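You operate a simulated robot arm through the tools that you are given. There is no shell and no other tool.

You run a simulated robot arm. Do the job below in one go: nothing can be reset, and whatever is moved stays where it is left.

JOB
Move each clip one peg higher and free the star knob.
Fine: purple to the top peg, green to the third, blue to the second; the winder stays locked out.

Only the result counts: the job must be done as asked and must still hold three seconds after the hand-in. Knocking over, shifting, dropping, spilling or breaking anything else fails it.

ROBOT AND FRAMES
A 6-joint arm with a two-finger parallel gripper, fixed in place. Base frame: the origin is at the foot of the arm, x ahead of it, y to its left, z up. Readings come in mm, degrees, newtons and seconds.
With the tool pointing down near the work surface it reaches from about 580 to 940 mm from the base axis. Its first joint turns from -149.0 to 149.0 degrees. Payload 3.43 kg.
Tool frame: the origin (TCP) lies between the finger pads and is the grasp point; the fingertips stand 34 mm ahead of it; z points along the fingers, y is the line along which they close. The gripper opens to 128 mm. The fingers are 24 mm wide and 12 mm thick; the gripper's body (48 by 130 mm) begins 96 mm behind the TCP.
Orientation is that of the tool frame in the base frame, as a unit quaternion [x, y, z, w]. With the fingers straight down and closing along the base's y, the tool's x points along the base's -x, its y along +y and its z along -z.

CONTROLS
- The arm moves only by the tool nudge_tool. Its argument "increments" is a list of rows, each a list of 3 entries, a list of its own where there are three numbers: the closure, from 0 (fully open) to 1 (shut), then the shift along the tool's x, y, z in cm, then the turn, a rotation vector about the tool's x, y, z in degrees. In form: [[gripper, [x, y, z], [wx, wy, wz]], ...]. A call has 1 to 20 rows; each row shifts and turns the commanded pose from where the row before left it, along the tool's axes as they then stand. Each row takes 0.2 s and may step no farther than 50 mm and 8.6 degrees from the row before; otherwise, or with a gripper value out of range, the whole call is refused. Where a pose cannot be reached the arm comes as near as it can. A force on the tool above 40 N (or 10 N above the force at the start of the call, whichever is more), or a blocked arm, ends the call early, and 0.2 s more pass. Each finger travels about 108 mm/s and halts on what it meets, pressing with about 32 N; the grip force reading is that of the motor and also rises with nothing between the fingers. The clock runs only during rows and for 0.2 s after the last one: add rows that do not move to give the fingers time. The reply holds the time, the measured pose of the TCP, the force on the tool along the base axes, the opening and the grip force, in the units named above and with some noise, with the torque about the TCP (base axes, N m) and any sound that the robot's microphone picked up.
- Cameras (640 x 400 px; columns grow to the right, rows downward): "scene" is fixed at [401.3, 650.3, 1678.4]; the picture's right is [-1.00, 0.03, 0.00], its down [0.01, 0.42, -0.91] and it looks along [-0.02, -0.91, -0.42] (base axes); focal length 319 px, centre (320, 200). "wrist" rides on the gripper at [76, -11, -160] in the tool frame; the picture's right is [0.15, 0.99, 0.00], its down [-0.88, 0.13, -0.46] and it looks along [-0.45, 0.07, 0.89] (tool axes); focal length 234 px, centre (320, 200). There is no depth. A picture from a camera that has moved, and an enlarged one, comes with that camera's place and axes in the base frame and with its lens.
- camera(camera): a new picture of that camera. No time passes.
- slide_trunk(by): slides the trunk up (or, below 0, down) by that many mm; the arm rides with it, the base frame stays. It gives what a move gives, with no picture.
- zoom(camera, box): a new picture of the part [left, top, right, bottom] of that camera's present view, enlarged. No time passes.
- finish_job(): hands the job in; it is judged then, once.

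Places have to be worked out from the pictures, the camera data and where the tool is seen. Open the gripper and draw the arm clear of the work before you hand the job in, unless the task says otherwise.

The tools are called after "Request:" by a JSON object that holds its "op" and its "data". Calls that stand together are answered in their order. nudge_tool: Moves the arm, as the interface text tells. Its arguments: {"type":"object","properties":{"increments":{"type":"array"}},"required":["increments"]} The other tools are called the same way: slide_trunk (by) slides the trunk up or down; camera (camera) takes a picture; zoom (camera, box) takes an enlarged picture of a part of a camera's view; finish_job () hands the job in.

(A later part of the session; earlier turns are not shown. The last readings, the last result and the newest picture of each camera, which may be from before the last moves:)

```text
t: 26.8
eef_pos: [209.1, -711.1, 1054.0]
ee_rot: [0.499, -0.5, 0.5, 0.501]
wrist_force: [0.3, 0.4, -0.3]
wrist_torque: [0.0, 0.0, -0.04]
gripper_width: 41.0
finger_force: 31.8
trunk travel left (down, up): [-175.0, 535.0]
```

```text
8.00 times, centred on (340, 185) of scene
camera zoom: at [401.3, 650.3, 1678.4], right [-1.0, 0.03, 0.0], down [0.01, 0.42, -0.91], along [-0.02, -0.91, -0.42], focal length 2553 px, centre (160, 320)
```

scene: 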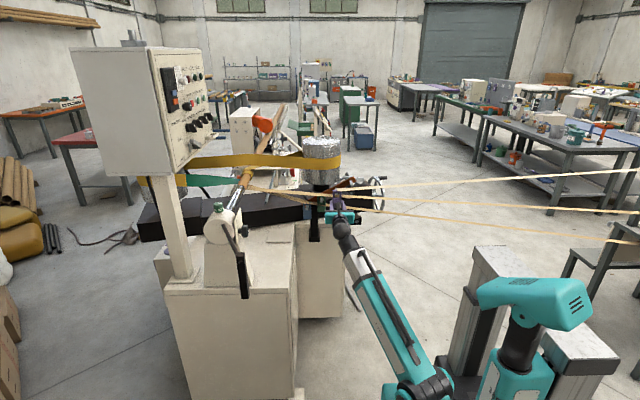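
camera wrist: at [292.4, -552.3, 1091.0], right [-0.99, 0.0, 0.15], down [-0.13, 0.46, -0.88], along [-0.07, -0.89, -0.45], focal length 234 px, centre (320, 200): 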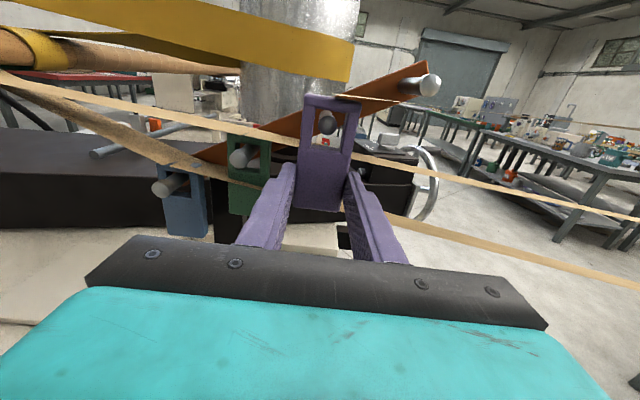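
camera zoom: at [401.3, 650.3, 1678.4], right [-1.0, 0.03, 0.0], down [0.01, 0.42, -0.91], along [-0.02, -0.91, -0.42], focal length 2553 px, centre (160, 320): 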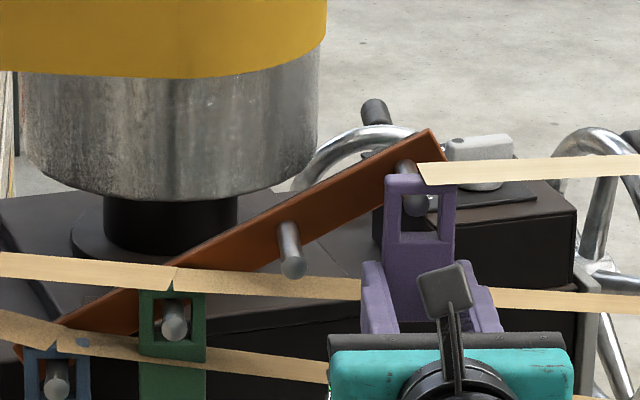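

The peg-to-window alignment now matches what I had at peg 3 when it came off. I'll push the clip 50 mm onto the top peg.

Request:
{"op": "nudge_tool", "data": {"increments": [[0.9, [0, 0, 1.2], [0, 0, 0]], [0.9, [0, 0, 1.2], [0, 0, 0]], [0.9, [0, 0, 1.3], [0, 0, 0]], [0.9, [0, 0, 1.3], [0, 0, 0]], [0.9, [0, 0, 0], [0, 0, 0]]]}}

Request:
{"op": "zoom", "data": {"camera": "wrist", "box": [220, 60, 420, 220]}}

Request:
{"op": "zoom", "data": {"camera": "scene", "box": [310, 160, 370, 210]}}

```text
t: 28.0
eef_pos: [209.3, -760.3, 1053.9]
ee_rot: [0.501, -0.499, 0.501, 0.499]
wrist_force: [0.0, -0.3, -0.3]
wrist_torque: [0.01, 0.05, 0.01]
gripper_width: 40.7
finger_force: 31.8
trunk travel left (down, up): [-175.0, 535.0]
```

```text
2.50 times, centred on (320, 140) of wrist
camera zoom: at [221.0, -602.2, 1131.0], right [-0.99, 0.0, 0.15], down [-0.13, 0.46, -0.88], along [-0.07, -0.89, -0.45], focal length 585 px, centre (320, 350)
```

zoom: 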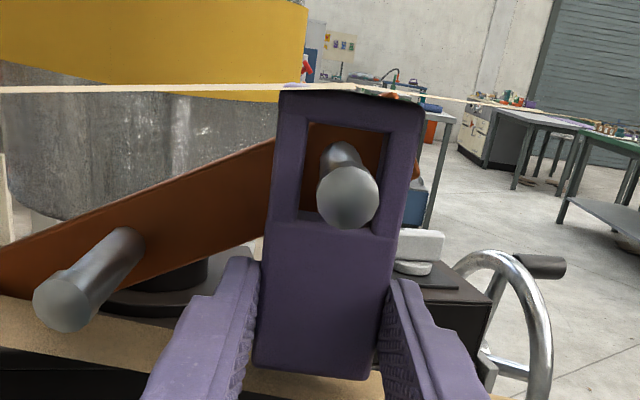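

```text
8.00 times, centred on (340, 185) of scene
camera zoom: at [401.3, 650.3, 1678.4], right [-1.0, 0.03, 0.0], down [0.01, 0.42, -0.91], along [-0.02, -0.91, -0.42], focal length 2553 px, centre (160, 320)
```

zoom: 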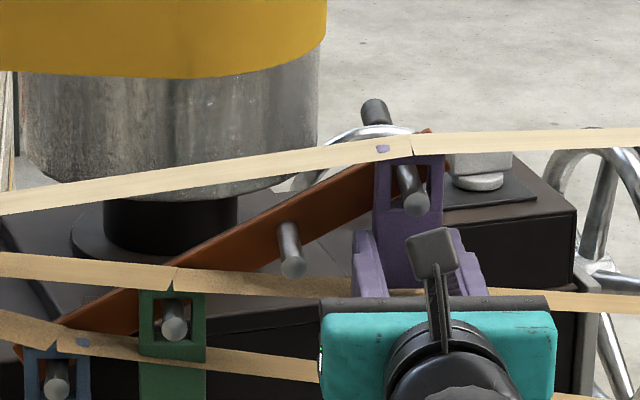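

Strip 1 now runs to the top peg, and the peg sticks out through the purple window. I'll lower 7 mm to rest the bar on the peg, then open to 56 mm.

Request:
{"op": "nudge_tool", "data": {"increments": [[0.9, [-0.35, 0, 0], [0, 0, 0]], [0.9, [-0.3, 0, 0], [0, 0, 0]], [0.9, [0, 0, 0], [0, 0, 0]]]}}

Request:
{"op": "zoom", "data": {"camera": "wrist", "box": [220, 60, 420, 220]}}

```text
t: 28.8
eef_pos: [209.2, -761.1, 1048.2]
ee_rot: [0.5, -0.5, 0.5, 0.499]
wrist_force: [0.8, 0.9, -0.1]
wrist_torque: [0.01, 0.02, 0.04]
gripper_width: 41.0
finger_force: 32.0
trunk travel left (down, up): [-175.0, 535.0]
```

```text
2.50 times, centred on (320, 140) of wrist
camera zoom: at [221.1, -602.2, 1124.6], right [-0.99, 0.0, 0.15], down [-0.13, 0.46, -0.88], along [-0.07, -0.89, -0.45], focal length 585 px, centre (320, 350)
```

zoom: 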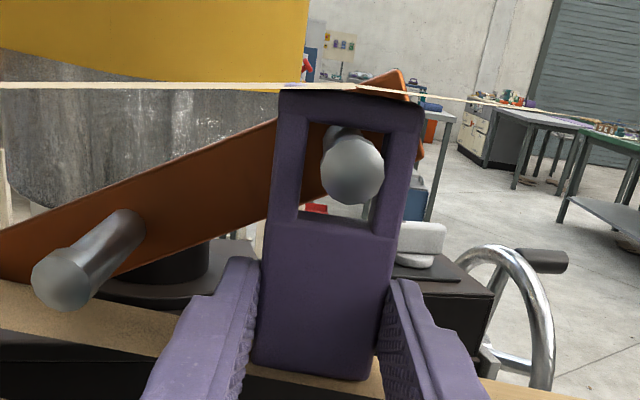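

The position matches the original hanging state to within about 1 mm, so I'll open to 56 mm and check that the clip hangs by itself.

Request:
{"op": "nudge_tool", "data": {"increments": [[0.68, [0, 0, 0], [0, 0, 0]], [0.62, [0, 0, 0], [0, 0, 0]], [0.56, [0, 0, 0], [0, 0, 0]], [0.56, [0, 0, 0], [0, 0, 0]]]}}

Request:
{"op": "zoom", "data": {"camera": "wrist", "box": [220, 60, 420, 220]}}

```text
t: 29.8
eef_pos: [210.6, -760.9, 1048.9]
ee_rot: [0.5, -0.5, 0.5, 0.5]
wrist_force: [0.2, 0.7, -0.3]
wrist_torque: [0.01, 0.0, -0.03]
gripper_width: 56.5
finger_force: 0.0
trunk travel left (down, up): [-175.0, 535.0]
```

```text
2.50 times, centred on (320, 140) of wrist
camera zoom: at [221.1, -602.2, 1124.7], right [-0.99, 0.0, 0.15], down [-0.13, 0.46, -0.88], along [-0.07, -0.89, -0.45], focal length 585 px, centre (320, 350)
```

zoom: 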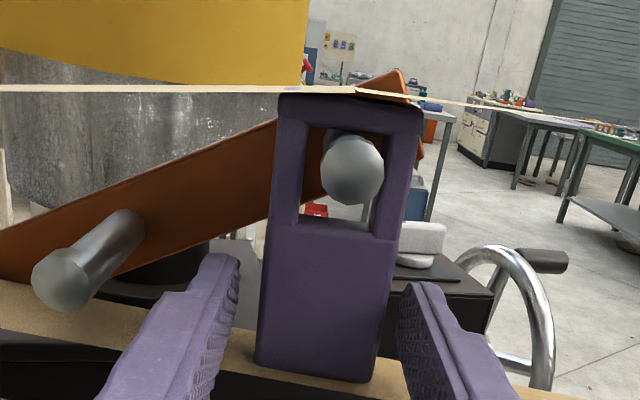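

The purple clip hangs freely on the top peg. I'll back out along +y and move to the pre-grasp for the green clip, about (353,-690,967).

Request:
{"op": "nudge_tool", "data": {"increments": [[0.56, [0, 0, -2], [0, 0, 0]], [0.56, [0, 0, -2.5], [0, 0, 0]], [0.56, [0, 0, -2.5], [0, 0, 0]], [0.56, [0, 0, -2.5], [0, 0, 0]], [0.56, [-2, -3.5, 0], [0, 0, 0]], [0.56, [-2, -3.6, 0], [0, 0, 0]], [0.56, [-2.1, -3.6, 0], [0, 0, 0]], [0.56, [-2.1, -3.6, 0], [0, 0, 0]], [0.56, [0, 0, 2.5], [0, 0, 0]], [0.56, [0, 0, 0], [0, 0, 0]]]}}

Request:
{"op": "zoom", "data": {"camera": "wrist", "box": [220, 80, 420, 240]}}

Request:
{"op": "zoom", "data": {"camera": "scene", "box": [295, 165, 365, 225]}}

```text
t: 32.0
eef_pos: [352.2, -689.5, 966.1]
ee_rot: [0.5, -0.499, 0.501, 0.5]
wrist_force: [-0.2, 0.2, -0.1]
wrist_torque: [0.0, 0.01, -0.02]
gripper_width: 56.9
finger_force: 0.0
trunk travel left (down, up): [-175.0, 535.0]
```

```text
2.50 times, centred on (320, 160) of wrist
camera zoom: at [364.4, -531.9, 1042.6], right [-0.99, 0.0, 0.15], down [-0.13, 0.46, -0.88], along [-0.07, -0.89, -0.45], focal length 585 px, centre (320, 300)
```

zoom: 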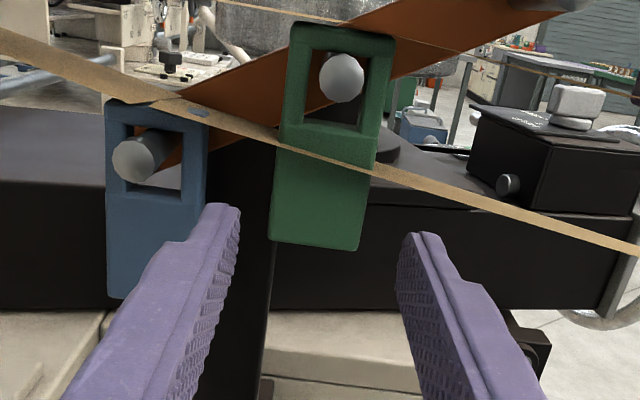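

```text
6.67 times, centred on (330, 195) of scene
camera zoom: at [401.3, 650.3, 1678.4], right [-1.0, 0.03, 0.0], down [0.01, 0.42, -0.91], along [-0.02, -0.91, -0.42], focal length 2128 px, centre (253, 233)
```

zoom: 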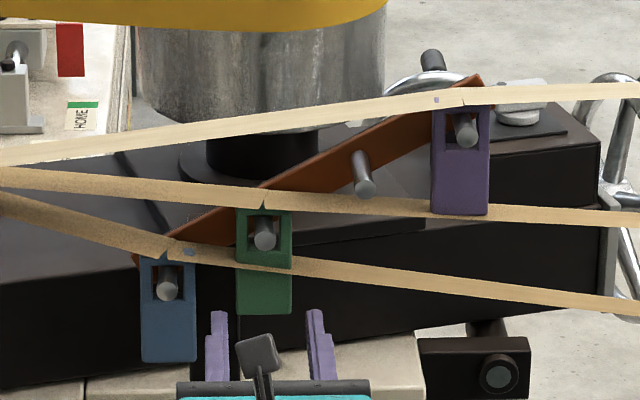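

Purple looks right on the top peg. The green plate centres at x≈354 with its bottom at z≈946.5, so I'm aligned. I'll advance to y≈-761 with a tiny correction.

Request:
{"op": "nudge_tool", "data": {"increments": [[0.56, [-0.1, -0.06, 2.0], [0, 0, 0]], [0.56, [0, 0, 2.0], [0, 0, 0]], [0.56, [0, 0, 1.6], [0, 0, 0]], [0.56, [0, 0, 1.5], [0, 0, 0]], [0.56, [0, 0, 0], [0, 0, 0]]]}}

Request:
{"op": "zoom", "data": {"camera": "wrist", "box": [220, 80, 420, 240]}}

```text
t: 33.2
eef_pos: [352.9, -762.4, 965.7]
ee_rot: [0.5, -0.5, 0.5, 0.501]
wrist_force: [-0.2, -0.6, -0.1]
wrist_torque: [0.0, 0.02, 0.0]
gripper_width: 56.3
finger_force: 0.1
trunk travel left (down, up): [-175.0, 535.0]
```

```text
2.50 times, centred on (320, 160) of wrist
camera zoom: at [365.1, -604.2, 1042.1], right [-0.99, 0.0, 0.15], down [-0.13, 0.46, -0.88], along [-0.07, -0.89, -0.45], focal length 585 px, centre (320, 300)
```

zoom: 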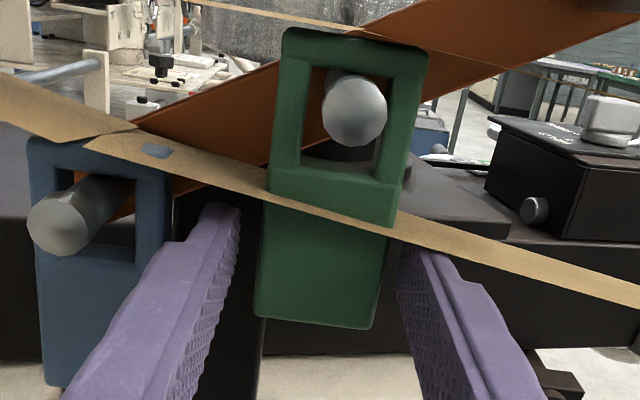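

The fingers straddle the green tab with no contact force. Closing now.

Request:
{"op": "nudge_tool", "data": {"increments": [[0.62, [0, 0, 0], [0, 0, 0]], [0.66, [0, 0, 0], [0, 0, 0]], [0.7, [0, 0, 0], [0, 0, 0]], [0.75, [0, 0, 0], [0, 0, 0]], [0.8, [0, 0, 0], [0, 0, 0]], [0.9, [0, 0, 0], [0, 0, 0]]]}}

Request:
{"op": "zoom", "data": {"camera": "wrist", "box": [220, 80, 420, 240]}}

```text
t: 34.6
eef_pos: [352.5, -762.1, 965.5]
ee_rot: [0.499, -0.5, 0.5, 0.501]
wrist_force: [0.2, -0.3, 0.6]
wrist_torque: [0.02, 0.0, 0.0]
gripper_width: 40.9
finger_force: 32.4
trunk travel left (down, up): [-175.0, 535.0]
```

```text
2.50 times, centred on (320, 160) of wrist
camera zoom: at [365.3, -604.0, 1042.1], right [-0.99, 0.0, 0.15], down [-0.13, 0.46, -0.88], along [-0.07, -0.89, -0.45], focal length 585 px, centre (320, 300)
```

zoom: 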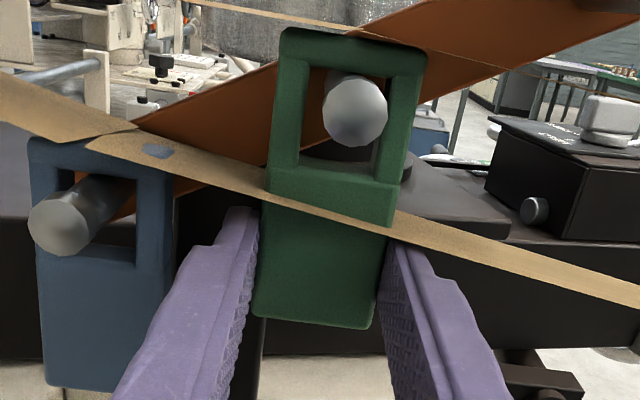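

Green is gripped at 40.9 mm and 32 N. I'll lift 7 mm and pull 50 mm off the peg, then move up and over to peg 3.

Request:
{"op": "nudge_tool", "data": {"increments": [[0.9, [0.35, 0, 0], [0, 0, 0]], [0.9, [0.35, 0, 0], [0, 0, 0]], [0.9, [0, 0, 0], [0, 0, 0]], [0.9, [0, 0, -1], [0, 0, 0]], [0.9, [0, 0, -1], [0, 0, 0]], [0.9, [0, 0, -1.5], [0, 0, 0]], [0.9, [0, 0, -1.5], [0, 0, 0]], [0.9, [0, 0, 0], [0, 0, 0]]]}}

Request:
{"op": "zoom", "data": {"camera": "wrist", "box": [220, 80, 420, 240]}}

```text
t: 36.4
eef_pos: [353.7, -711.4, 973.6]
ee_rot: [-0.5, 0.501, -0.5, -0.5]
wrist_force: [-0.6, -0.5, -0.8]
wrist_torque: [0.02, -0.02, 0.01]
gripper_width: 40.7
finger_force: 31.8
trunk travel left (down, up): [-175.0, 535.0]
```

```text
2.50 times, centred on (320, 160) of wrist
camera zoom: at [364.9, -553.2, 1049.2], right [-0.99, 0.0, 0.15], down [-0.13, 0.46, -0.88], along [-0.07, -0.89, -0.45], focal length 585 px, centre (320, 300)
```

zoom: 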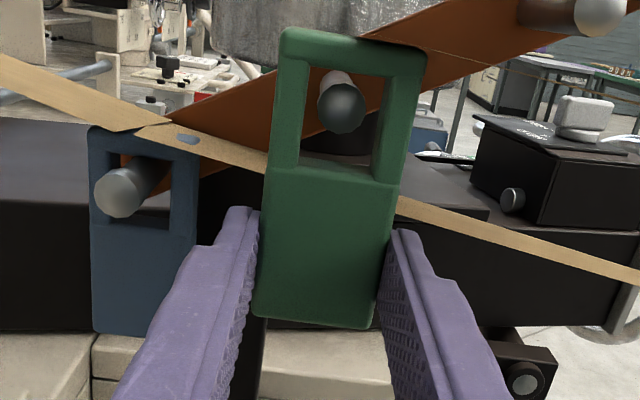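

The green clip is off its peg. Now I carry it by (-71.7, +40.5) to sit in front of peg 3.

Request:
{"op": "nudge_tool", "data": {"increments": [[0.9, [2.05, 0, 0], [0, 0, 0]], [0.9, [2.0, 1.2, 0], [0, 0, 0]], [0.9, [0, 2.0, 0], [0, 0, 0]], [0.9, [0, 2.0, 0], [0, 0, 0]], [0.9, [0, 2.0, 0], [0, 0, 0]], [0.9, [0, 0, 0], [0, 0, 0]]]}}

Request:
{"op": "zoom", "data": {"camera": "wrist", "box": [220, 60, 420, 220]}}

Request:
{"op": "zoom", "data": {"camera": "scene", "box": [310, 160, 370, 210]}}

```text
t: 37.8
eef_pos: [279.4, -712.2, 1011.4]
ee_rot: [0.501, -0.5, 0.5, 0.5]
wrist_force: [-0.1, 0.3, -0.6]
wrist_torque: [0.04, 0.03, 0.04]
gripper_width: 40.8
finger_force: 32.3
trunk travel left (down, up): [-175.0, 535.0]
```

```text
2.50 times, centred on (320, 140) of wrist
camera zoom: at [292.2, -553.5, 1088.8], right [-0.99, 0.0, 0.15], down [-0.13, 0.46, -0.88], along [-0.07, -0.89, -0.45], focal length 585 px, centre (320, 350)
```

zoom: 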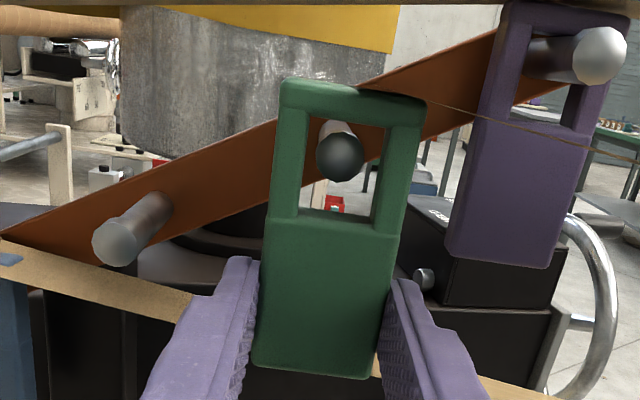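

```text
8.00 times, centred on (340, 185) of scene
camera zoom: at [401.3, 650.3, 1678.4], right [-1.0, 0.03, 0.0], down [0.01, 0.42, -0.91], along [-0.02, -0.91, -0.42], focal length 2553 px, centre (160, 320)
```

zoom: 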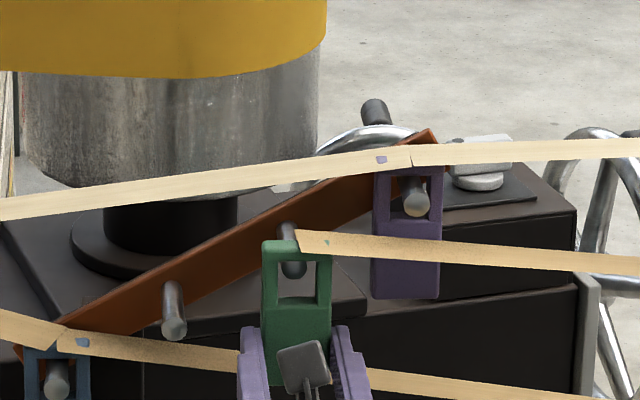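

Alignment is good: about 6 mm above hanging height, with the peg central in the window. I'll push the green clip on by 50 mm.

Request:
{"op": "nudge_tool", "data": {"increments": [[0.9, [0, 0, 1.2], [0, 0, 0]], [0.9, [0, 0, 1.2], [0, 0, 0]], [0.9, [0, 0, 1.3], [0, 0, 0]], [0.9, [0, 0, 1.3], [0, 0, 0]], [0.9, [0, 0, 0], [0, 0, 0]]]}}

Request:
{"op": "zoom", "data": {"camera": "wrist", "box": [220, 60, 420, 220]}}

Request:
{"op": "zoom", "data": {"camera": "scene", "box": [310, 160, 370, 210]}}

```text
t: 39.0
eef_pos: [279.8, -761.1, 1014.2]
ee_rot: [0.5, -0.5, 0.5, 0.5]
wrist_force: [-0.5, 0.7, -1.1]
wrist_torque: [0.05, 0.05, 0.0]
gripper_width: 40.9
finger_force: 31.9
trunk travel left (down, up): [-175.0, 535.0]
```

```text
2.50 times, centred on (320, 140) of wrist
camera zoom: at [292.5, -603.5, 1089.6], right [-0.99, 0.0, 0.15], down [-0.13, 0.46, -0.88], along [-0.07, -0.89, -0.45], focal length 585 px, centre (320, 350)
```

zoom: 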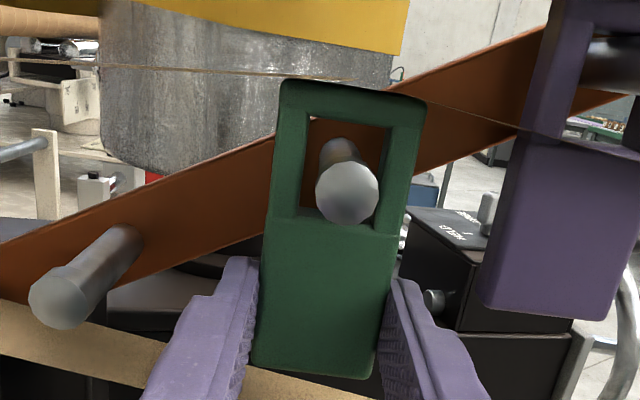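

```text
8.00 times, centred on (340, 185) of scene
camera zoom: at [401.3, 650.3, 1678.4], right [-1.0, 0.03, 0.0], down [0.01, 0.42, -0.91], along [-0.02, -0.91, -0.42], focal length 2553 px, centre (160, 320)
```

zoom: 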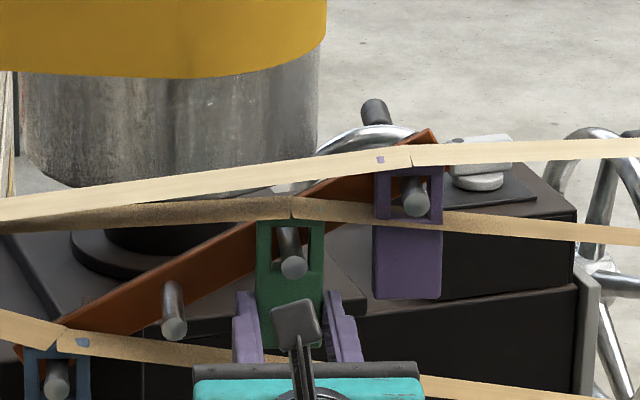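

Green is on peg 3. I'll lower it 6.5 mm onto the peg and release, with rows to let it settle.

Request:
{"op": "nudge_tool", "data": {"increments": [[0.9, [-0.35, 0, 0], [0, 0, 0]], [0.9, [-0.3, 0, 0], [0, 0, 0]], [0.9, [0, 0, 0], [0, 0, 0]]]}}

Request:
{"op": "zoom", "data": {"camera": "wrist", "box": [220, 60, 420, 220]}}

```text
t: 39.8
eef_pos: [279.6, -761.1, 1006.7]
ee_rot: [-0.499, 0.501, -0.5, -0.5]
wrist_force: [0.2, -0.4, -0.5]
wrist_torque: [-0.02, -0.04, 0.01]
gripper_width: 40.5
finger_force: 31.9
trunk travel left (down, up): [-175.0, 535.0]
```

```text
2.50 times, centred on (320, 140) of wrist
camera zoom: at [292.7, -603.3, 1083.2], right [-0.99, 0.0, 0.15], down [-0.13, 0.46, -0.88], along [-0.07, -0.89, -0.45], focal length 585 px, centre (320, 350)
```

zoom: 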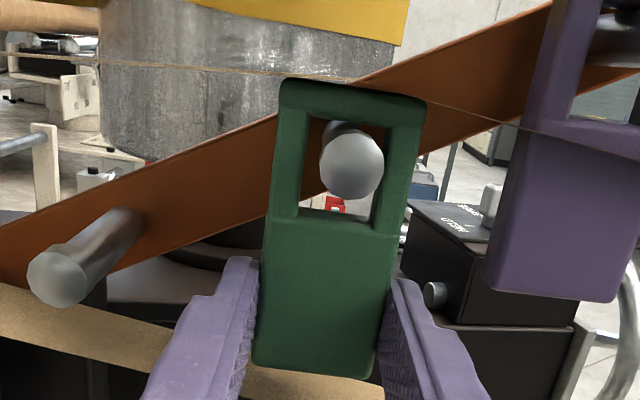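

The peg sits at the window top as it did originally. Opening to 56 mm now.

Request:
{"op": "nudge_tool", "data": {"increments": [[0.68, [0, 0, 0], [0, 0, 0]], [0.62, [0, 0, 0], [0, 0, 0]], [0.56, [0, 0, 0], [0, 0, 0]], [0.56, [0, 0, 0], [0, 0, 0]]]}}

Request:
{"op": "zoom", "data": {"camera": "wrist", "box": [220, 60, 420, 220]}}

```text
t: 40.8
eef_pos: [280.3, -762.6, 1006.3]
ee_rot: [0.5, -0.5, 0.5, 0.5]
wrist_force: [0.8, -0.1, -0.4]
wrist_torque: [-0.02, -0.01, -0.03]
gripper_width: 56.3
finger_force: 0.1
trunk travel left (down, up): [-175.0, 535.0]
```

```text
2.50 times, centred on (320, 140) of wrist
camera zoom: at [292.6, -603.2, 1083.3], right [-0.99, 0.0, 0.15], down [-0.13, 0.46, -0.88], along [-0.07, -0.89, -0.45], focal length 585 px, centre (320, 350)
```

zoom: 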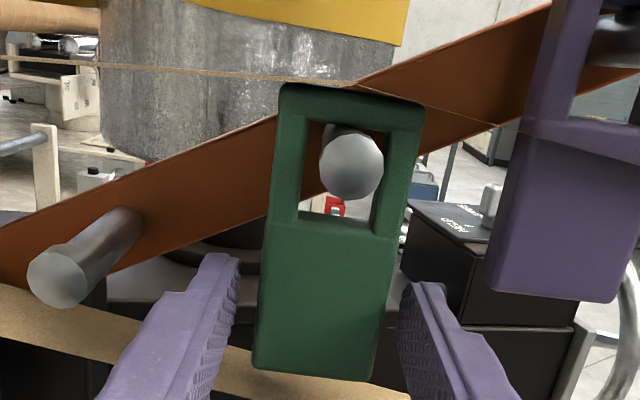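

Green hangs on peg 3. I'll back out and look at the region around the blue clip, in particular the left cabinet top, since the gripper has to go lower there.

Request:
{"op": "nudge_tool", "data": {"increments": [[0.56, [0, 0, -2], [0, 0, 0]], [0.56, [0, 0, -2.5], [0, 0, 0]], [0.56, [0, 0, -2.5], [0, 0, 0]], [0.56, [0, 0, -2.5], [0, 0, 0]], [0.56, [0, -3.6, 0], [0, 0, 0]], [0.56, [0, -3.6, 0], [0, 0, 0]], [0.56, [0, -3.6, 0], [0, 0, 0]], [0.56, [0, -3.5, 0], [0, 0, 0]], [0.56, [0, 0, 0], [0, 0, 0]]]}}

Request:
{"op": "camera", "data": {"camera": "wrist"}}

Request:
{"op": "zoom", "data": {"camera": "wrist", "box": [200, 100, 400, 260]}}

Request:
{"op": "zoom", "data": {"camera": "scene", "box": [240, 160, 370, 260]}}

```text
t: 42.8
eef_pos: [424.8, -666.9, 1008.2]
ee_rot: [0.499, -0.5, 0.5, 0.5]
wrist_force: [-0.3, 0.0, 0.2]
wrist_torque: [0.0, -0.01, 0.0]
gripper_width: 56.6
finger_force: 0.2
trunk travel left (down, up): [-175.0, 535.0]
```

```text
taken
camera wrist: at [435.7, -508.4, 1084.1], right [-0.99, 0.0, 0.15], down [-0.13, 0.46, -0.88], along [-0.07, -0.89, -0.45], focal length 234 px, centre (320, 200)
```

wrist: 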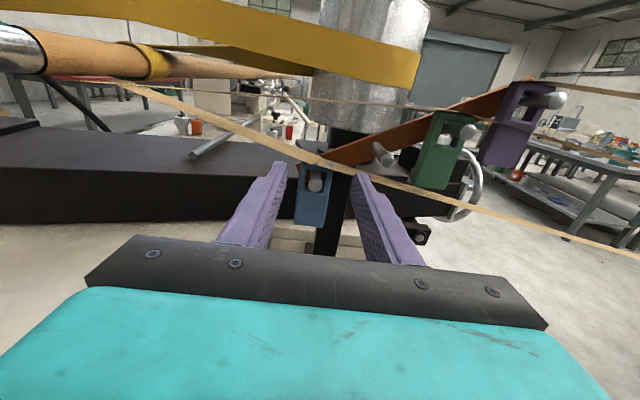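

```text
2.50 times, centred on (300, 180) of wrist
camera zoom: at [435.7, -508.4, 1084.1], right [-0.99, 0.0, 0.15], down [-0.13, 0.46, -0.88], along [-0.07, -0.89, -0.45], focal length 585 px, centre (370, 250)
```

zoom: 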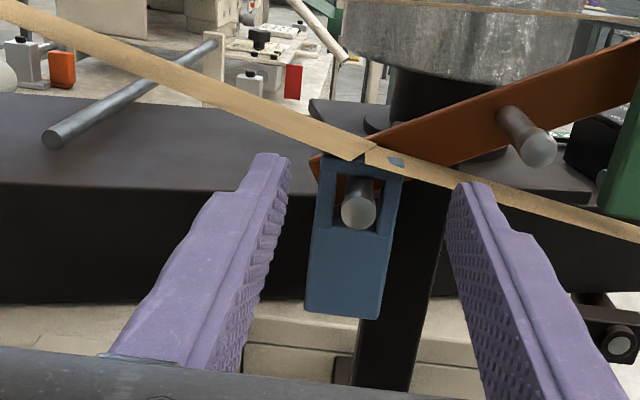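

```text
4.00 times, centred on (305, 210) of scene
camera zoom: at [401.3, 650.3, 1678.4], right [-1.0, 0.03, 0.0], down [0.01, 0.42, -0.91], along [-0.02, -0.91, -0.42], focal length 1276 px, centre (380, 160)
```

zoom: 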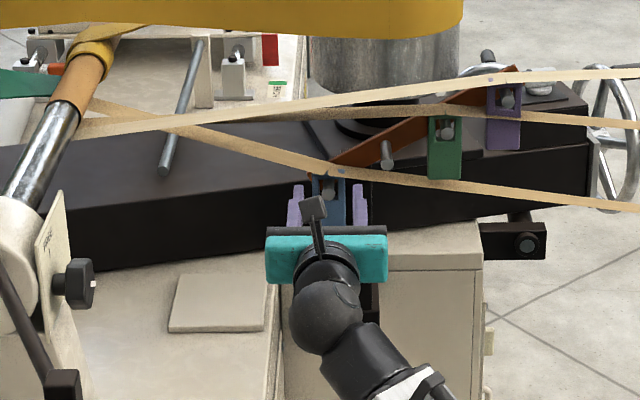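

I need the left cabinet's height before going lower near it. I'm zooming in on the cabinet area from both cameras.

Request:
{"op": "zoom", "data": {"camera": "wrist", "box": [0, 120, 240, 300]}}

Request:
{"op": "zoom", "data": {"camera": "scene", "box": [150, 190, 350, 330]}}

```text
2.22 times, centred on (120, 210) of wrist
camera zoom: at [435.7, -508.4, 1084.1], right [-0.99, 0.0, 0.15], down [-0.13, 0.46, -0.88], along [-0.07, -0.89, -0.45], focal length 520 px, centre (764, 178)
```

zoom: 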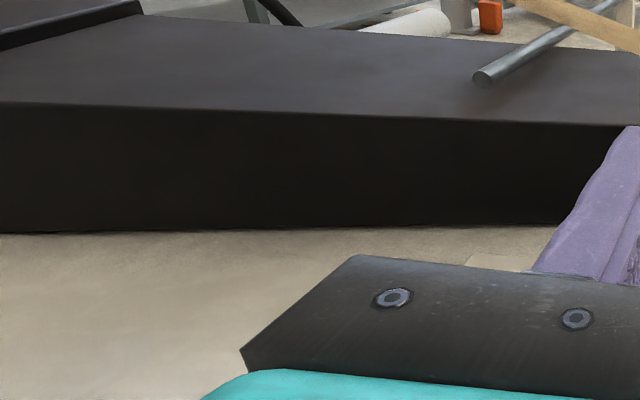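

```text
2.86 times, centred on (250, 260) of scene
camera zoom: at [401.3, 650.3, 1678.4], right [-1.0, 0.03, 0.0], down [0.01, 0.42, -0.91], along [-0.02, -0.91, -0.42], focal length 912 px, centre (520, 29)
```

zoom: 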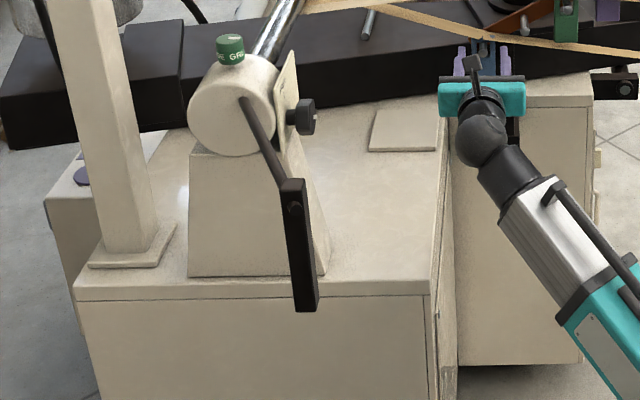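

The cabinet top is at about z=780, well below, so there's no conflict. The blue plate spans x≈405–445.5 with its bottom at z≈908. I'll go to (425.3,-690,928), then check.

Request:
{"op": "nudge_tool", "data": {"increments": [[0.56, [-2.6, -0.08, 0], [0, 0, 0]], [0.56, [-2.7, 0, 0], [0, 0, 0]], [0.56, [-2.7, 0, 0], [0, 0, 0]], [0.56, [0, 0, 2.4], [0, 0, 0]], [0.56, [0, 0, 0], [0, 0, 0]]]}}

Request:
{"op": "zoom", "data": {"camera": "wrist", "box": [220, 80, 420, 240]}}

Request:
{"op": "zoom", "data": {"camera": "scene", "box": [280, 170, 370, 250]}}

```text
t: 44.0
eef_pos: [424.0, -690.6, 927.4]
ee_rot: [-0.5, 0.5, -0.5, -0.5]
wrist_force: [-0.2, 0.0, 0.1]
wrist_torque: [-0.01, -0.02, 0.0]
gripper_width: 56.1
finger_force: 0.0
trunk travel left (down, up): [-175.0, 535.0]
```

```text
2.50 times, centred on (320, 160) of wrist
camera zoom: at [436.2, -532.6, 1003.7], right [-0.99, 0.0, 0.15], down [-0.13, 0.46, -0.88], along [-0.07, -0.89, -0.45], focal length 585 px, centre (320, 300)
```

zoom: 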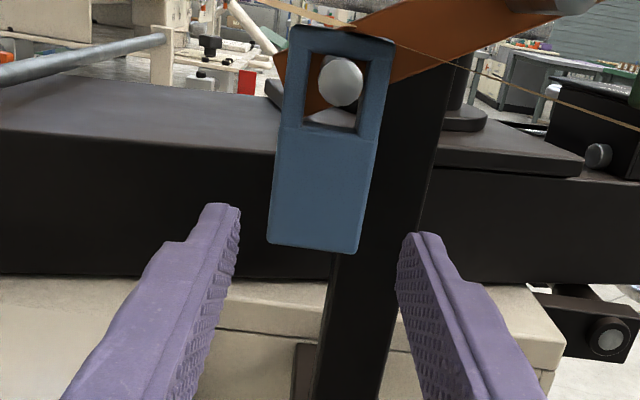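

```text
5.00 times, centred on (325, 210) of scene
camera zoom: at [401.3, 650.3, 1678.4], right [-1.0, 0.03, 0.0], down [0.01, 0.42, -0.91], along [-0.02, -0.91, -0.42], focal length 1596 px, centre (295, 150)
```

zoom: 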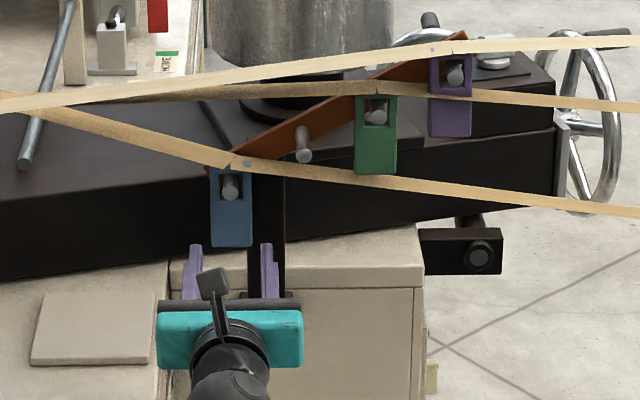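

Blue is aligned just as green was. The black post stands right behind this clip, so I'll stop a little shallower at TCP y≈-755 and watch the force.

Request:
{"op": "nudge_tool", "data": {"increments": [[0.56, [-0.05, -0.06, 2.0], [0, 0, 0]], [0.56, [0, 0, 2.0], [0, 0, 0]], [0.56, [0, 0, 1.5], [0, 0, 0]], [0.56, [0, 0, 0.9], [0, 0, 0]], [0.56, [0, 0, 0], [0, 0, 0]]]}}

Request:
{"op": "zoom", "data": {"camera": "wrist", "box": [220, 80, 420, 240]}}

```text
t: 45.2
eef_pos: [425.1, -754.9, 926.3]
ee_rot: [0.5, -0.499, 0.501, 0.5]
wrist_force: [0.6, 0.9, -0.9]
wrist_torque: [-0.03, -0.01, 0.03]
gripper_width: 56.5
finger_force: 0.1
trunk travel left (down, up): [-175.0, 535.0]
```

```text
2.50 times, centred on (320, 160) of wrist
camera zoom: at [437.1, -596.2, 1002.4], right [-0.99, 0.0, 0.15], down [-0.13, 0.46, -0.88], along [-0.07, -0.89, -0.45], focal length 585 px, centre (320, 300)
```

zoom: 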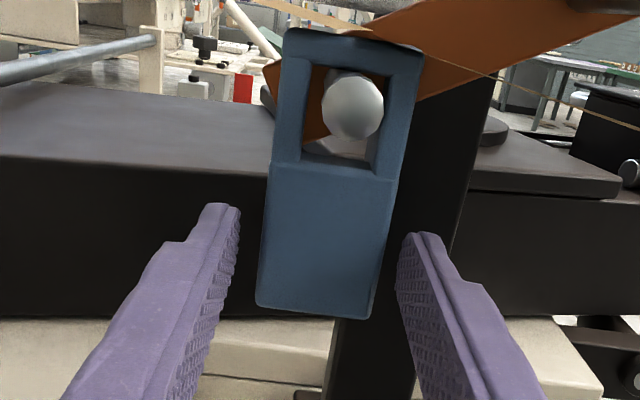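

No contact so far. Closing on the blue tab.

Request:
{"op": "nudge_tool", "data": {"increments": [[0.62, [0, 0, 0], [0, 0, 0]], [0.66, [0, 0, 0], [0, 0, 0]], [0.7, [0, 0, 0], [0, 0, 0]], [0.75, [0, 0, 0], [0, 0, 0]], [0.8, [0, 0, 0], [0, 0, 0]], [0.9, [0, 0, 0], [0, 0, 0]]]}}

Request:
{"op": "zoom", "data": {"camera": "wrist", "box": [220, 80, 420, 240]}}

```text
t: 46.6
eef_pos: [425.0, -754.7, 925.5]
ee_rot: [0.5, -0.5, 0.5, 0.5]
wrist_force: [0.3, -0.1, 0.3]
wrist_torque: [0.01, 0.02, 0.0]
gripper_width: 40.6
finger_force: 32.0
trunk travel left (down, up): [-175.0, 535.0]
```

```text
2.50 times, centred on (320, 160) of wrist
camera zoom: at [437.2, -596.2, 1002.4], right [-0.99, 0.0, 0.15], down [-0.13, 0.46, -0.88], along [-0.07, -0.89, -0.45], focal length 585 px, centre (320, 300)
```

zoom: 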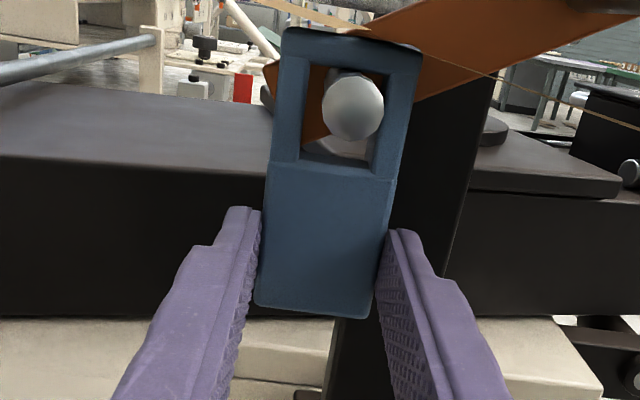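

Blue is gripped at 40.6 mm and 32 N. I'll lift 7 mm and pull it 50 mm off peg 1.

Request:
{"op": "nudge_tool", "data": {"increments": [[0.9, [0.35, 0, 0], [0, 0, 0]], [0.9, [0.35, 0, 0], [0, 0, 0]], [0.9, [0, 0, 0], [0, 0, 0]], [0.9, [0, 0, -1], [0, 0, 0]], [0.9, [0, 0, -1], [0, 0, 0]], [0.9, [0, 0, -1.5], [0, 0, 0]], [0.9, [0, 0, -1.5], [0, 0, 0]], [0.9, [0, 0, 0], [0, 0, 0]]]}}

Request:
{"op": "zoom", "data": {"camera": "wrist", "box": [220, 80, 420, 240]}}

```text
t: 48.4
eef_pos: [425.8, -704.7, 932.9]
ee_rot: [0.5, -0.5, 0.5, 0.5]
wrist_force: [-0.4, 0.0, 0.1]
wrist_torque: [-0.01, -0.01, -0.02]
gripper_width: 40.8
finger_force: 32.6
trunk travel left (down, up): [-175.0, 535.0]
```

```text
2.50 times, centred on (320, 160) of wrist
camera zoom: at [437.6, -546.3, 1009.8], right [-0.99, 0.0, 0.15], down [-0.13, 0.46, -0.88], along [-0.07, -0.89, -0.45], focal length 585 px, centre (320, 300)
```

zoom: 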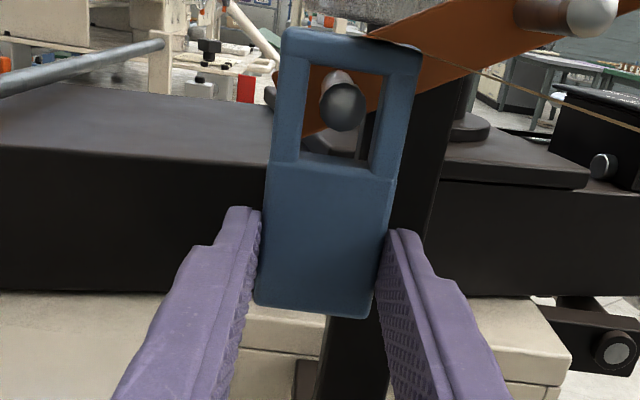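

Blue is off. I'll carry it to in front of peg 2.

Request:
{"op": "nudge_tool", "data": {"increments": [[0.9, [2.05, 0, 0], [0, 0, 0]], [0.9, [2.0, 1.2, 0], [0, 0, 0]], [0.9, [0, 2.0, 0], [0, 0, 0]], [0.9, [0, 2.0, 0], [0, 0, 0]], [0.9, [0, 2.0, 0], [0, 0, 0]], [0.9, [0, 0, 0], [0, 0, 0]]]}}

Request:
{"op": "zoom", "data": {"camera": "wrist", "box": [220, 60, 420, 220]}}

Request:
{"op": "zoom", "data": {"camera": "scene", "box": [300, 165, 360, 215]}}

```text
t: 49.8
eef_pos: [352.8, -705.3, 973.5]
ee_rot: [0.5, -0.5, 0.5, 0.5]
wrist_force: [-0.6, -0.3, -1.4]
wrist_torque: [0.01, -0.05, -0.03]
gripper_width: 40.9
finger_force: 32.3
trunk travel left (down, up): [-175.0, 535.0]
```

```text
2.50 times, centred on (320, 140) of wrist
camera zoom: at [365.0, -546.7, 1050.1], right [-0.99, 0.0, 0.15], down [-0.13, 0.46, -0.88], along [-0.07, -0.89, -0.45], focal length 585 px, centre (320, 350)
```

zoom: 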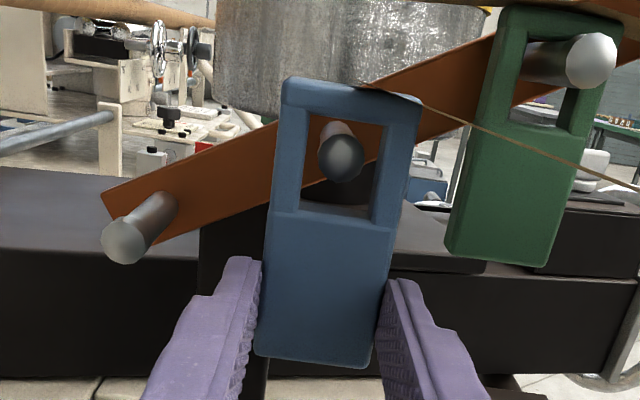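

```text
8.00 times, centred on (330, 190) of scene
camera zoom: at [401.3, 650.3, 1678.4], right [-1.0, 0.03, 0.0], down [0.01, 0.42, -0.91], along [-0.02, -0.91, -0.42], focal length 2553 px, centre (240, 280)
```

zoom: 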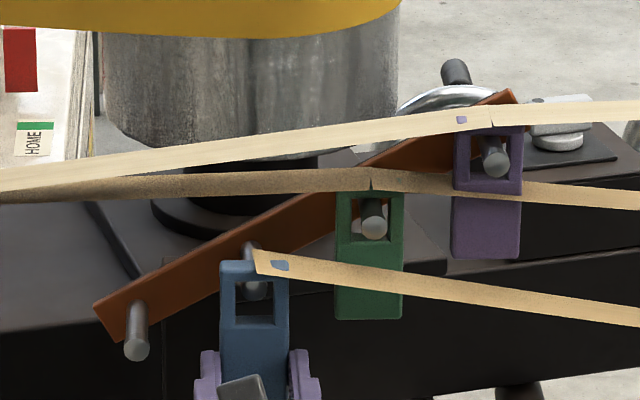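

Alignment matches the reference. Pushing the blue clip 50 mm onto peg 2.

Request:
{"op": "nudge_tool", "data": {"increments": [[0.9, [0, 0, 1.2], [0, 0, 0]], [0.9, [0, 0, 1.2], [0, 0, 0]], [0.9, [0, 0, 1.3], [0, 0, 0]], [0.9, [0, 0, 1.3], [0, 0, 0]], [0.9, [0, 0, 0], [0, 0, 0]]]}}

Request:
{"op": "zoom", "data": {"camera": "wrist", "box": [220, 60, 420, 220]}}

Request:
{"op": "zoom", "data": {"camera": "scene", "box": [300, 165, 360, 215]}}

```text
t: 51.0
eef_pos: [351.7, -755.0, 974.2]
ee_rot: [0.5, -0.5, 0.5, 0.5]
wrist_force: [0.6, -0.4, -0.6]
wrist_torque: [0.04, 0.02, 0.03]
gripper_width: 40.9
finger_force: 31.8
trunk travel left (down, up): [-175.0, 535.0]
```

```text
2.50 times, centred on (320, 140) of wrist
camera zoom: at [364.6, -596.4, 1049.9], right [-0.99, 0.0, 0.15], down [-0.13, 0.46, -0.88], along [-0.07, -0.89, -0.45], focal length 585 px, centre (320, 350)
```

zoom: 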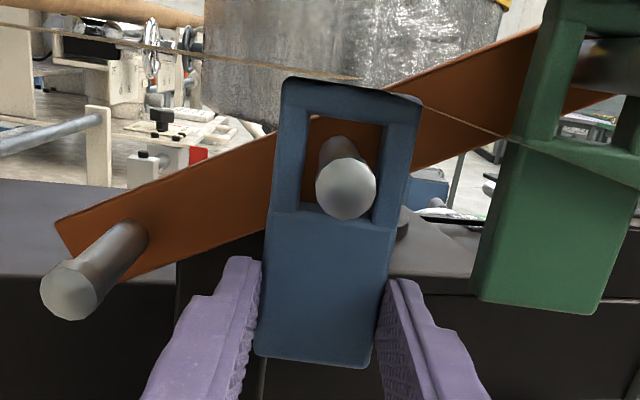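

```text
8.00 times, centred on (330, 190) of scene
camera zoom: at [401.3, 650.3, 1678.4], right [-1.0, 0.03, 0.0], down [0.01, 0.42, -0.91], along [-0.02, -0.91, -0.42], focal length 2553 px, centre (240, 280)
```

zoom: 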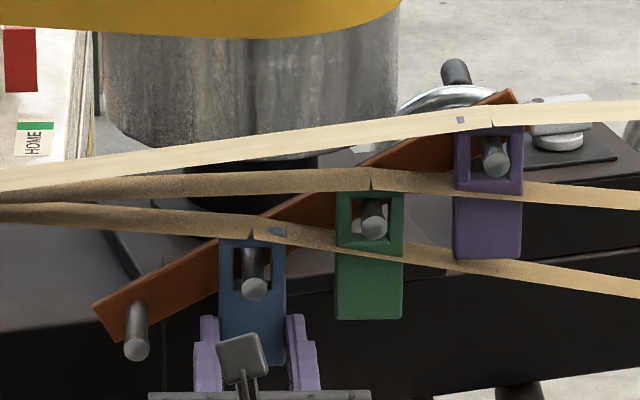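

Blue is on peg 2, and its strip has followed. I'll lower 6.5 mm and check the hang before opening.

Request:
{"op": "nudge_tool", "data": {"increments": [[0.9, [-0.35, 0, 0], [0, 0, 0]], [0.9, [-0.3, 0, 0], [0, 0, 0]], [0.9, [0, 0, 0], [0, 0, 0]]]}}

Request:
{"op": "zoom", "data": {"camera": "wrist", "box": [220, 60, 420, 220]}}

```text
t: 51.8
eef_pos: [352.2, -754.9, 967.9]
ee_rot: [0.5, -0.5, 0.5, 0.5]
wrist_force: [0.8, 0.7, -0.3]
wrist_torque: [0.03, -0.01, 0.02]
gripper_width: 41.1
finger_force: 31.8
trunk travel left (down, up): [-175.0, 535.0]
```

```text
2.50 times, centred on (320, 140) of wrist
camera zoom: at [365.1, -596.3, 1043.4], right [-0.99, 0.0, 0.15], down [-0.13, 0.46, -0.88], along [-0.07, -0.89, -0.45], focal length 585 px, centre (320, 350)
```

zoom: 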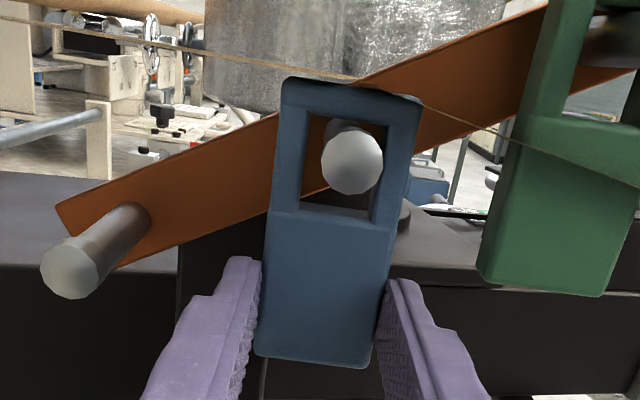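

It matches the original hang. I'll open and then retreat straight back.

Request:
{"op": "nudge_tool", "data": {"increments": [[0.68, [0, 0, 0], [0, 0, 0]], [0.62, [0, 0, 0], [0, 0, 0]], [0.56, [0, 0, 0], [0, 0, 0]], [0.56, [0, 0, 0], [0, 0, 0]]]}}

Request:
{"op": "zoom", "data": {"camera": "wrist", "box": [220, 60, 420, 220]}}

```text
t: 52.8
eef_pos: [352.7, -755.3, 967.9]
ee_rot: [-0.5, 0.5, -0.5, -0.5]
wrist_force: [-0.1, -0.7, 0.6]
wrist_torque: [0.02, -0.03, -0.03]
gripper_width: 56.4
finger_force: 0.1
trunk travel left (down, up): [-175.0, 535.0]
```

```text
2.50 times, centred on (320, 140) of wrist
camera zoom: at [365.0, -596.2, 1043.5], right [-0.99, 0.0, 0.15], down [-0.13, 0.46, -0.88], along [-0.07, -0.89, -0.45], focal length 585 px, centre (320, 350)
```

zoom: 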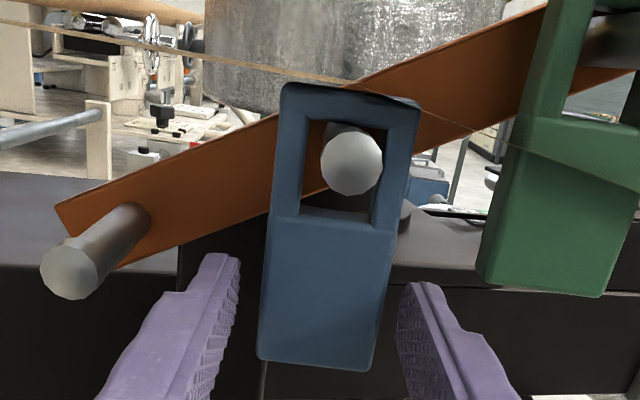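

All three clips are placed. I'll back out, raise slightly, and turn the tool 90° about vertical to face +x towards the tailstock knob.

Request:
{"op": "nudge_tool", "data": {"increments": [[0.56, [0, 0, -2], [0, 0, 0]], [0.56, [0, 0, -2.5], [0, 0, 0]], [0.56, [0, 0, -2.5], [0, 0, 0]], [0.56, [0, 0, -2.5], [0, 0, 0]], [0.56, [0, 0, -2.0], [0, 0, 0]], [0.56, [3, 0, 0], [0, 0, 0]], [0.56, [3, 0, 0], [0, 0, 0]], [0.56, [0, 0, 0], [0, 0, 0]]]}}

Request:
{"op": "zoom", "data": {"camera": "scene", "box": [280, 160, 370, 240]}}

Request:
{"op": "zoom", "data": {"camera": "wrist", "box": [200, 90, 440, 250]}}

```text
t: 54.6
eef_pos: [353.8, -639.7, 1027.8]
ee_rot: [0.5, -0.5, 0.499, 0.501]
wrist_force: [0.3, 0.2, 0.5]
wrist_torque: [0.01, -0.03, -0.05]
gripper_width: 56.2
finger_force: 0.1
trunk travel left (down, up): [-175.0, 535.0]
```

```text
5.00 times, centred on (325, 200) of scene
camera zoom: at [401.3, 650.3, 1678.4], right [-1.0, 0.03, 0.0], down [0.01, 0.42, -0.91], along [-0.02, -0.91, -0.42], focal length 1596 px, centre (295, 200)
```

zoom: 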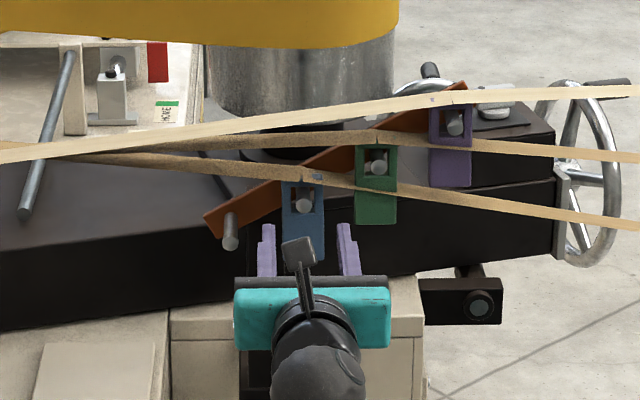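

```text
2.50 times, centred on (320, 170) of wrist
camera zoom: at [365.4, -481.6, 1103.6], right [-0.99, 0.0, 0.15], down [-0.13, 0.46, -0.88], along [-0.07, -0.89, -0.45], focal length 585 px, centre (320, 275)
```

zoom: 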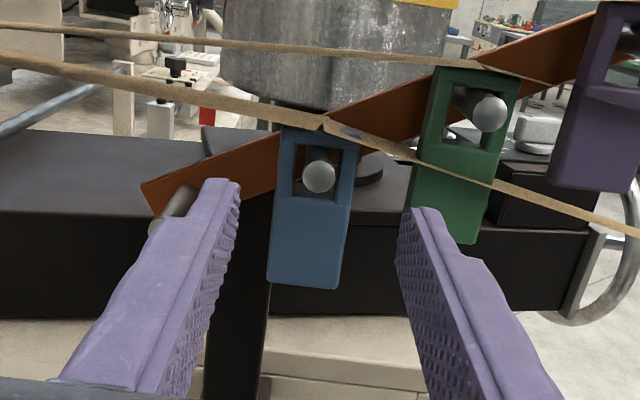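

All three clips read correctly in both views. Rotating +90° about tool x to face the tailstock, then moving to a viewing position near (500,-510,1080).

Request:
{"op": "nudge_tool", "data": {"increments": [[0.56, [2, 0, -1], [8.18, 0, 0]], [0.56, [2, 0, 0], [8.18, 0, 0]], [0.56, [1, 0, 0], [8.18, 0, 0]], [0.56, [0, 0, 0], [8.18, 0, 0]], [0.56, [0, 0, 0], [8.18, 0, 0]], [0.56, [0, 0, 0], [8.18, 0, 0]], [0.56, [0, 0, 0], [8.18, 0, 0]], [0.56, [0, 0, 0], [8.18, 0, 0]], [0.56, [0, 0, 0], [8.18, 0, 0]], [0.56, [0, 0, 0], [8.18, 0, 0]], [0.56, [0, 0, 0], [8.2, 0, 0]], [0.56, [0, 0, 0], [0, 0, 0]]]}}

Request:
{"op": "camera", "data": {"camera": "wrist"}}

Request:
{"op": "camera", "data": {"camera": "scene"}}

```text
t: 57.2
eef_pos: [353.4, -630.2, 1074.7]
ee_rot: [0.585, -0.397, 0.585, 0.397]
wrist_force: [0.1, 0.0, -0.2]
wrist_torque: [-0.01, 0.01, -0.01]
gripper_width: 56.6
finger_force: 0.0
out of reach, approached as far as the arm can: row 3, 4, 5, 6, 7, 8, 9, 10, 11
trunk travel left (down, up): [-175.0, 535.0]
```

```text
taken
camera wrist: at [305.3, -478.3, 1150.6], right [-0.92, -0.37, 0.15], down [-0.29, 0.38, -0.88], along [0.27, -0.85, -0.45], focal length 234 px, centre (320, 200)
```

wrist: 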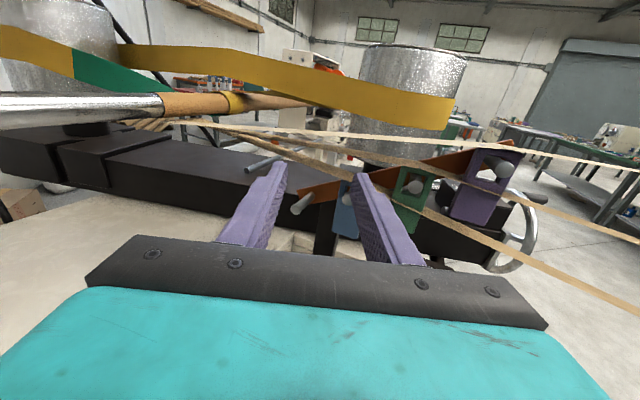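

```text
taken
```

scene: 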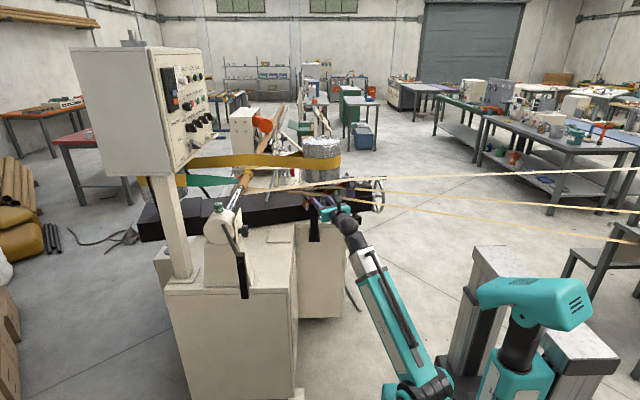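

The tool only yawed about 22°, and my joint geometry suggests the last wrist roll is at its limit. I'll roll the tool +90° about its own axis to get margin, then continue yawing to +x (now a rotation about tool -y).

Request:
{"op": "nudge_tool", "data": {"increments": [[0.56, [0, 0, 0], [0, 0, 8.2]], [0.56, [0, 0, 0], [0, 0, 8.2]], [0.56, [0, 0, 0], [0, 0, 8.2]], [0.56, [0, 0, 0], [0, 0, 8.2]], [0.56, [0, 0, 0], [0, 0, 8.2]], [0.56, [0, 0, 0], [0, 0, 8.2]], [0.56, [0, 0, 0], [0, 0, 8.2]], [0.56, [0, 0, 0], [0, 0, 8.2]], [0.56, [0, 0, 0], [0, 0, 8.2]], [0.56, [0, 0, 0], [0, 0, 8.2]], [0.56, [0, 0, 0], [0, 0, 8.0]], [0.56, [0, 0, 0], [0, 0, 0]]]}}

```text
t: 59.8
eef_pos: [353.8, -630.3, 1074.1]
ee_rot: [-0.132, 0.695, -0.694, 0.135]
wrist_force: [0.0, 0.1, -0.3]
wrist_torque: [0.01, 0.01, -0.04]
gripper_width: 56.4
finger_force: 0.1
trunk travel left (down, up): [-175.0, 535.0]
```

The roll worked. I'll shift (+100,+100) mm away from the clips, then continue the yaw to +x.

Request:
{"op": "nudge_tool", "data": {"increments": [[0.56, [-3.25, 0, -1.4], [0, 0, 0]], [0.56, [-3.25, 0, -1.4], [0, 0, 0]], [0.56, [-3.25, 0, -1.4], [0, 0, 0]], [0.56, [-3.25, 0, -1.4], [0, 0, 0]], [0.56, [0, 0, 0], [0, -8.53, 0]], [0.56, [0, 0, 0], [0, -8.53, 0]], [0.56, [0, 0, 0], [0, -8.53, 0]], [0.56, [0, 0, 0], [0, -8.53, 0]], [0.56, [0, 0, 0], [0, -8.53, 0]], [0.56, [0, 0, 0], [0, -8.53, 0]], [0.56, [0, 0, 0], [0, -8.53, 0]], [0.56, [0, 0, 0], [0, -8.53, 0]], [0.56, [0, 0, 0], [0, 0, 0]]]}}

Request:
{"op": "camera", "data": {"camera": "wrist"}}

Request:
{"op": "camera", "data": {"camera": "scene"}}

```text
t: 62.6
eef_pos: [453.7, -530.4, 1073.7]
ee_rot: [0.5, -0.499, 0.501, -0.5]
wrist_force: [-0.4, -0.2, -0.6]
wrist_torque: [0.0, -0.02, 0.0]
gripper_width: 56.2
finger_force: 0.1
trunk travel left (down, up): [-175.0, 535.0]
```

```text
taken
camera wrist: at [294.0, -606.5, 1085.4], right [0.0, -0.15, -0.99], down [-0.46, 0.88, -0.13], along [0.89, 0.45, -0.07], focal length 234 px, centre (320, 200)
```

wrist: 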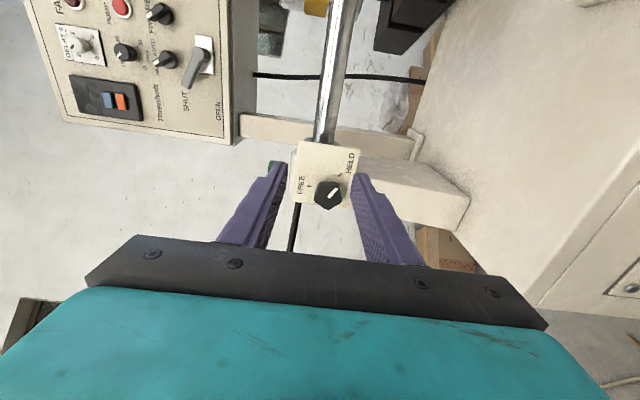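

```text
taken
```

scene: 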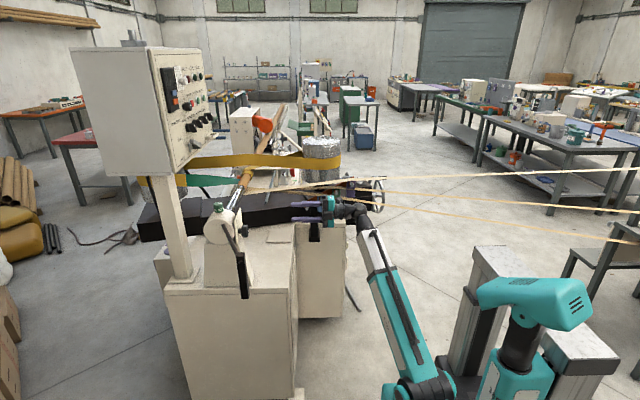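

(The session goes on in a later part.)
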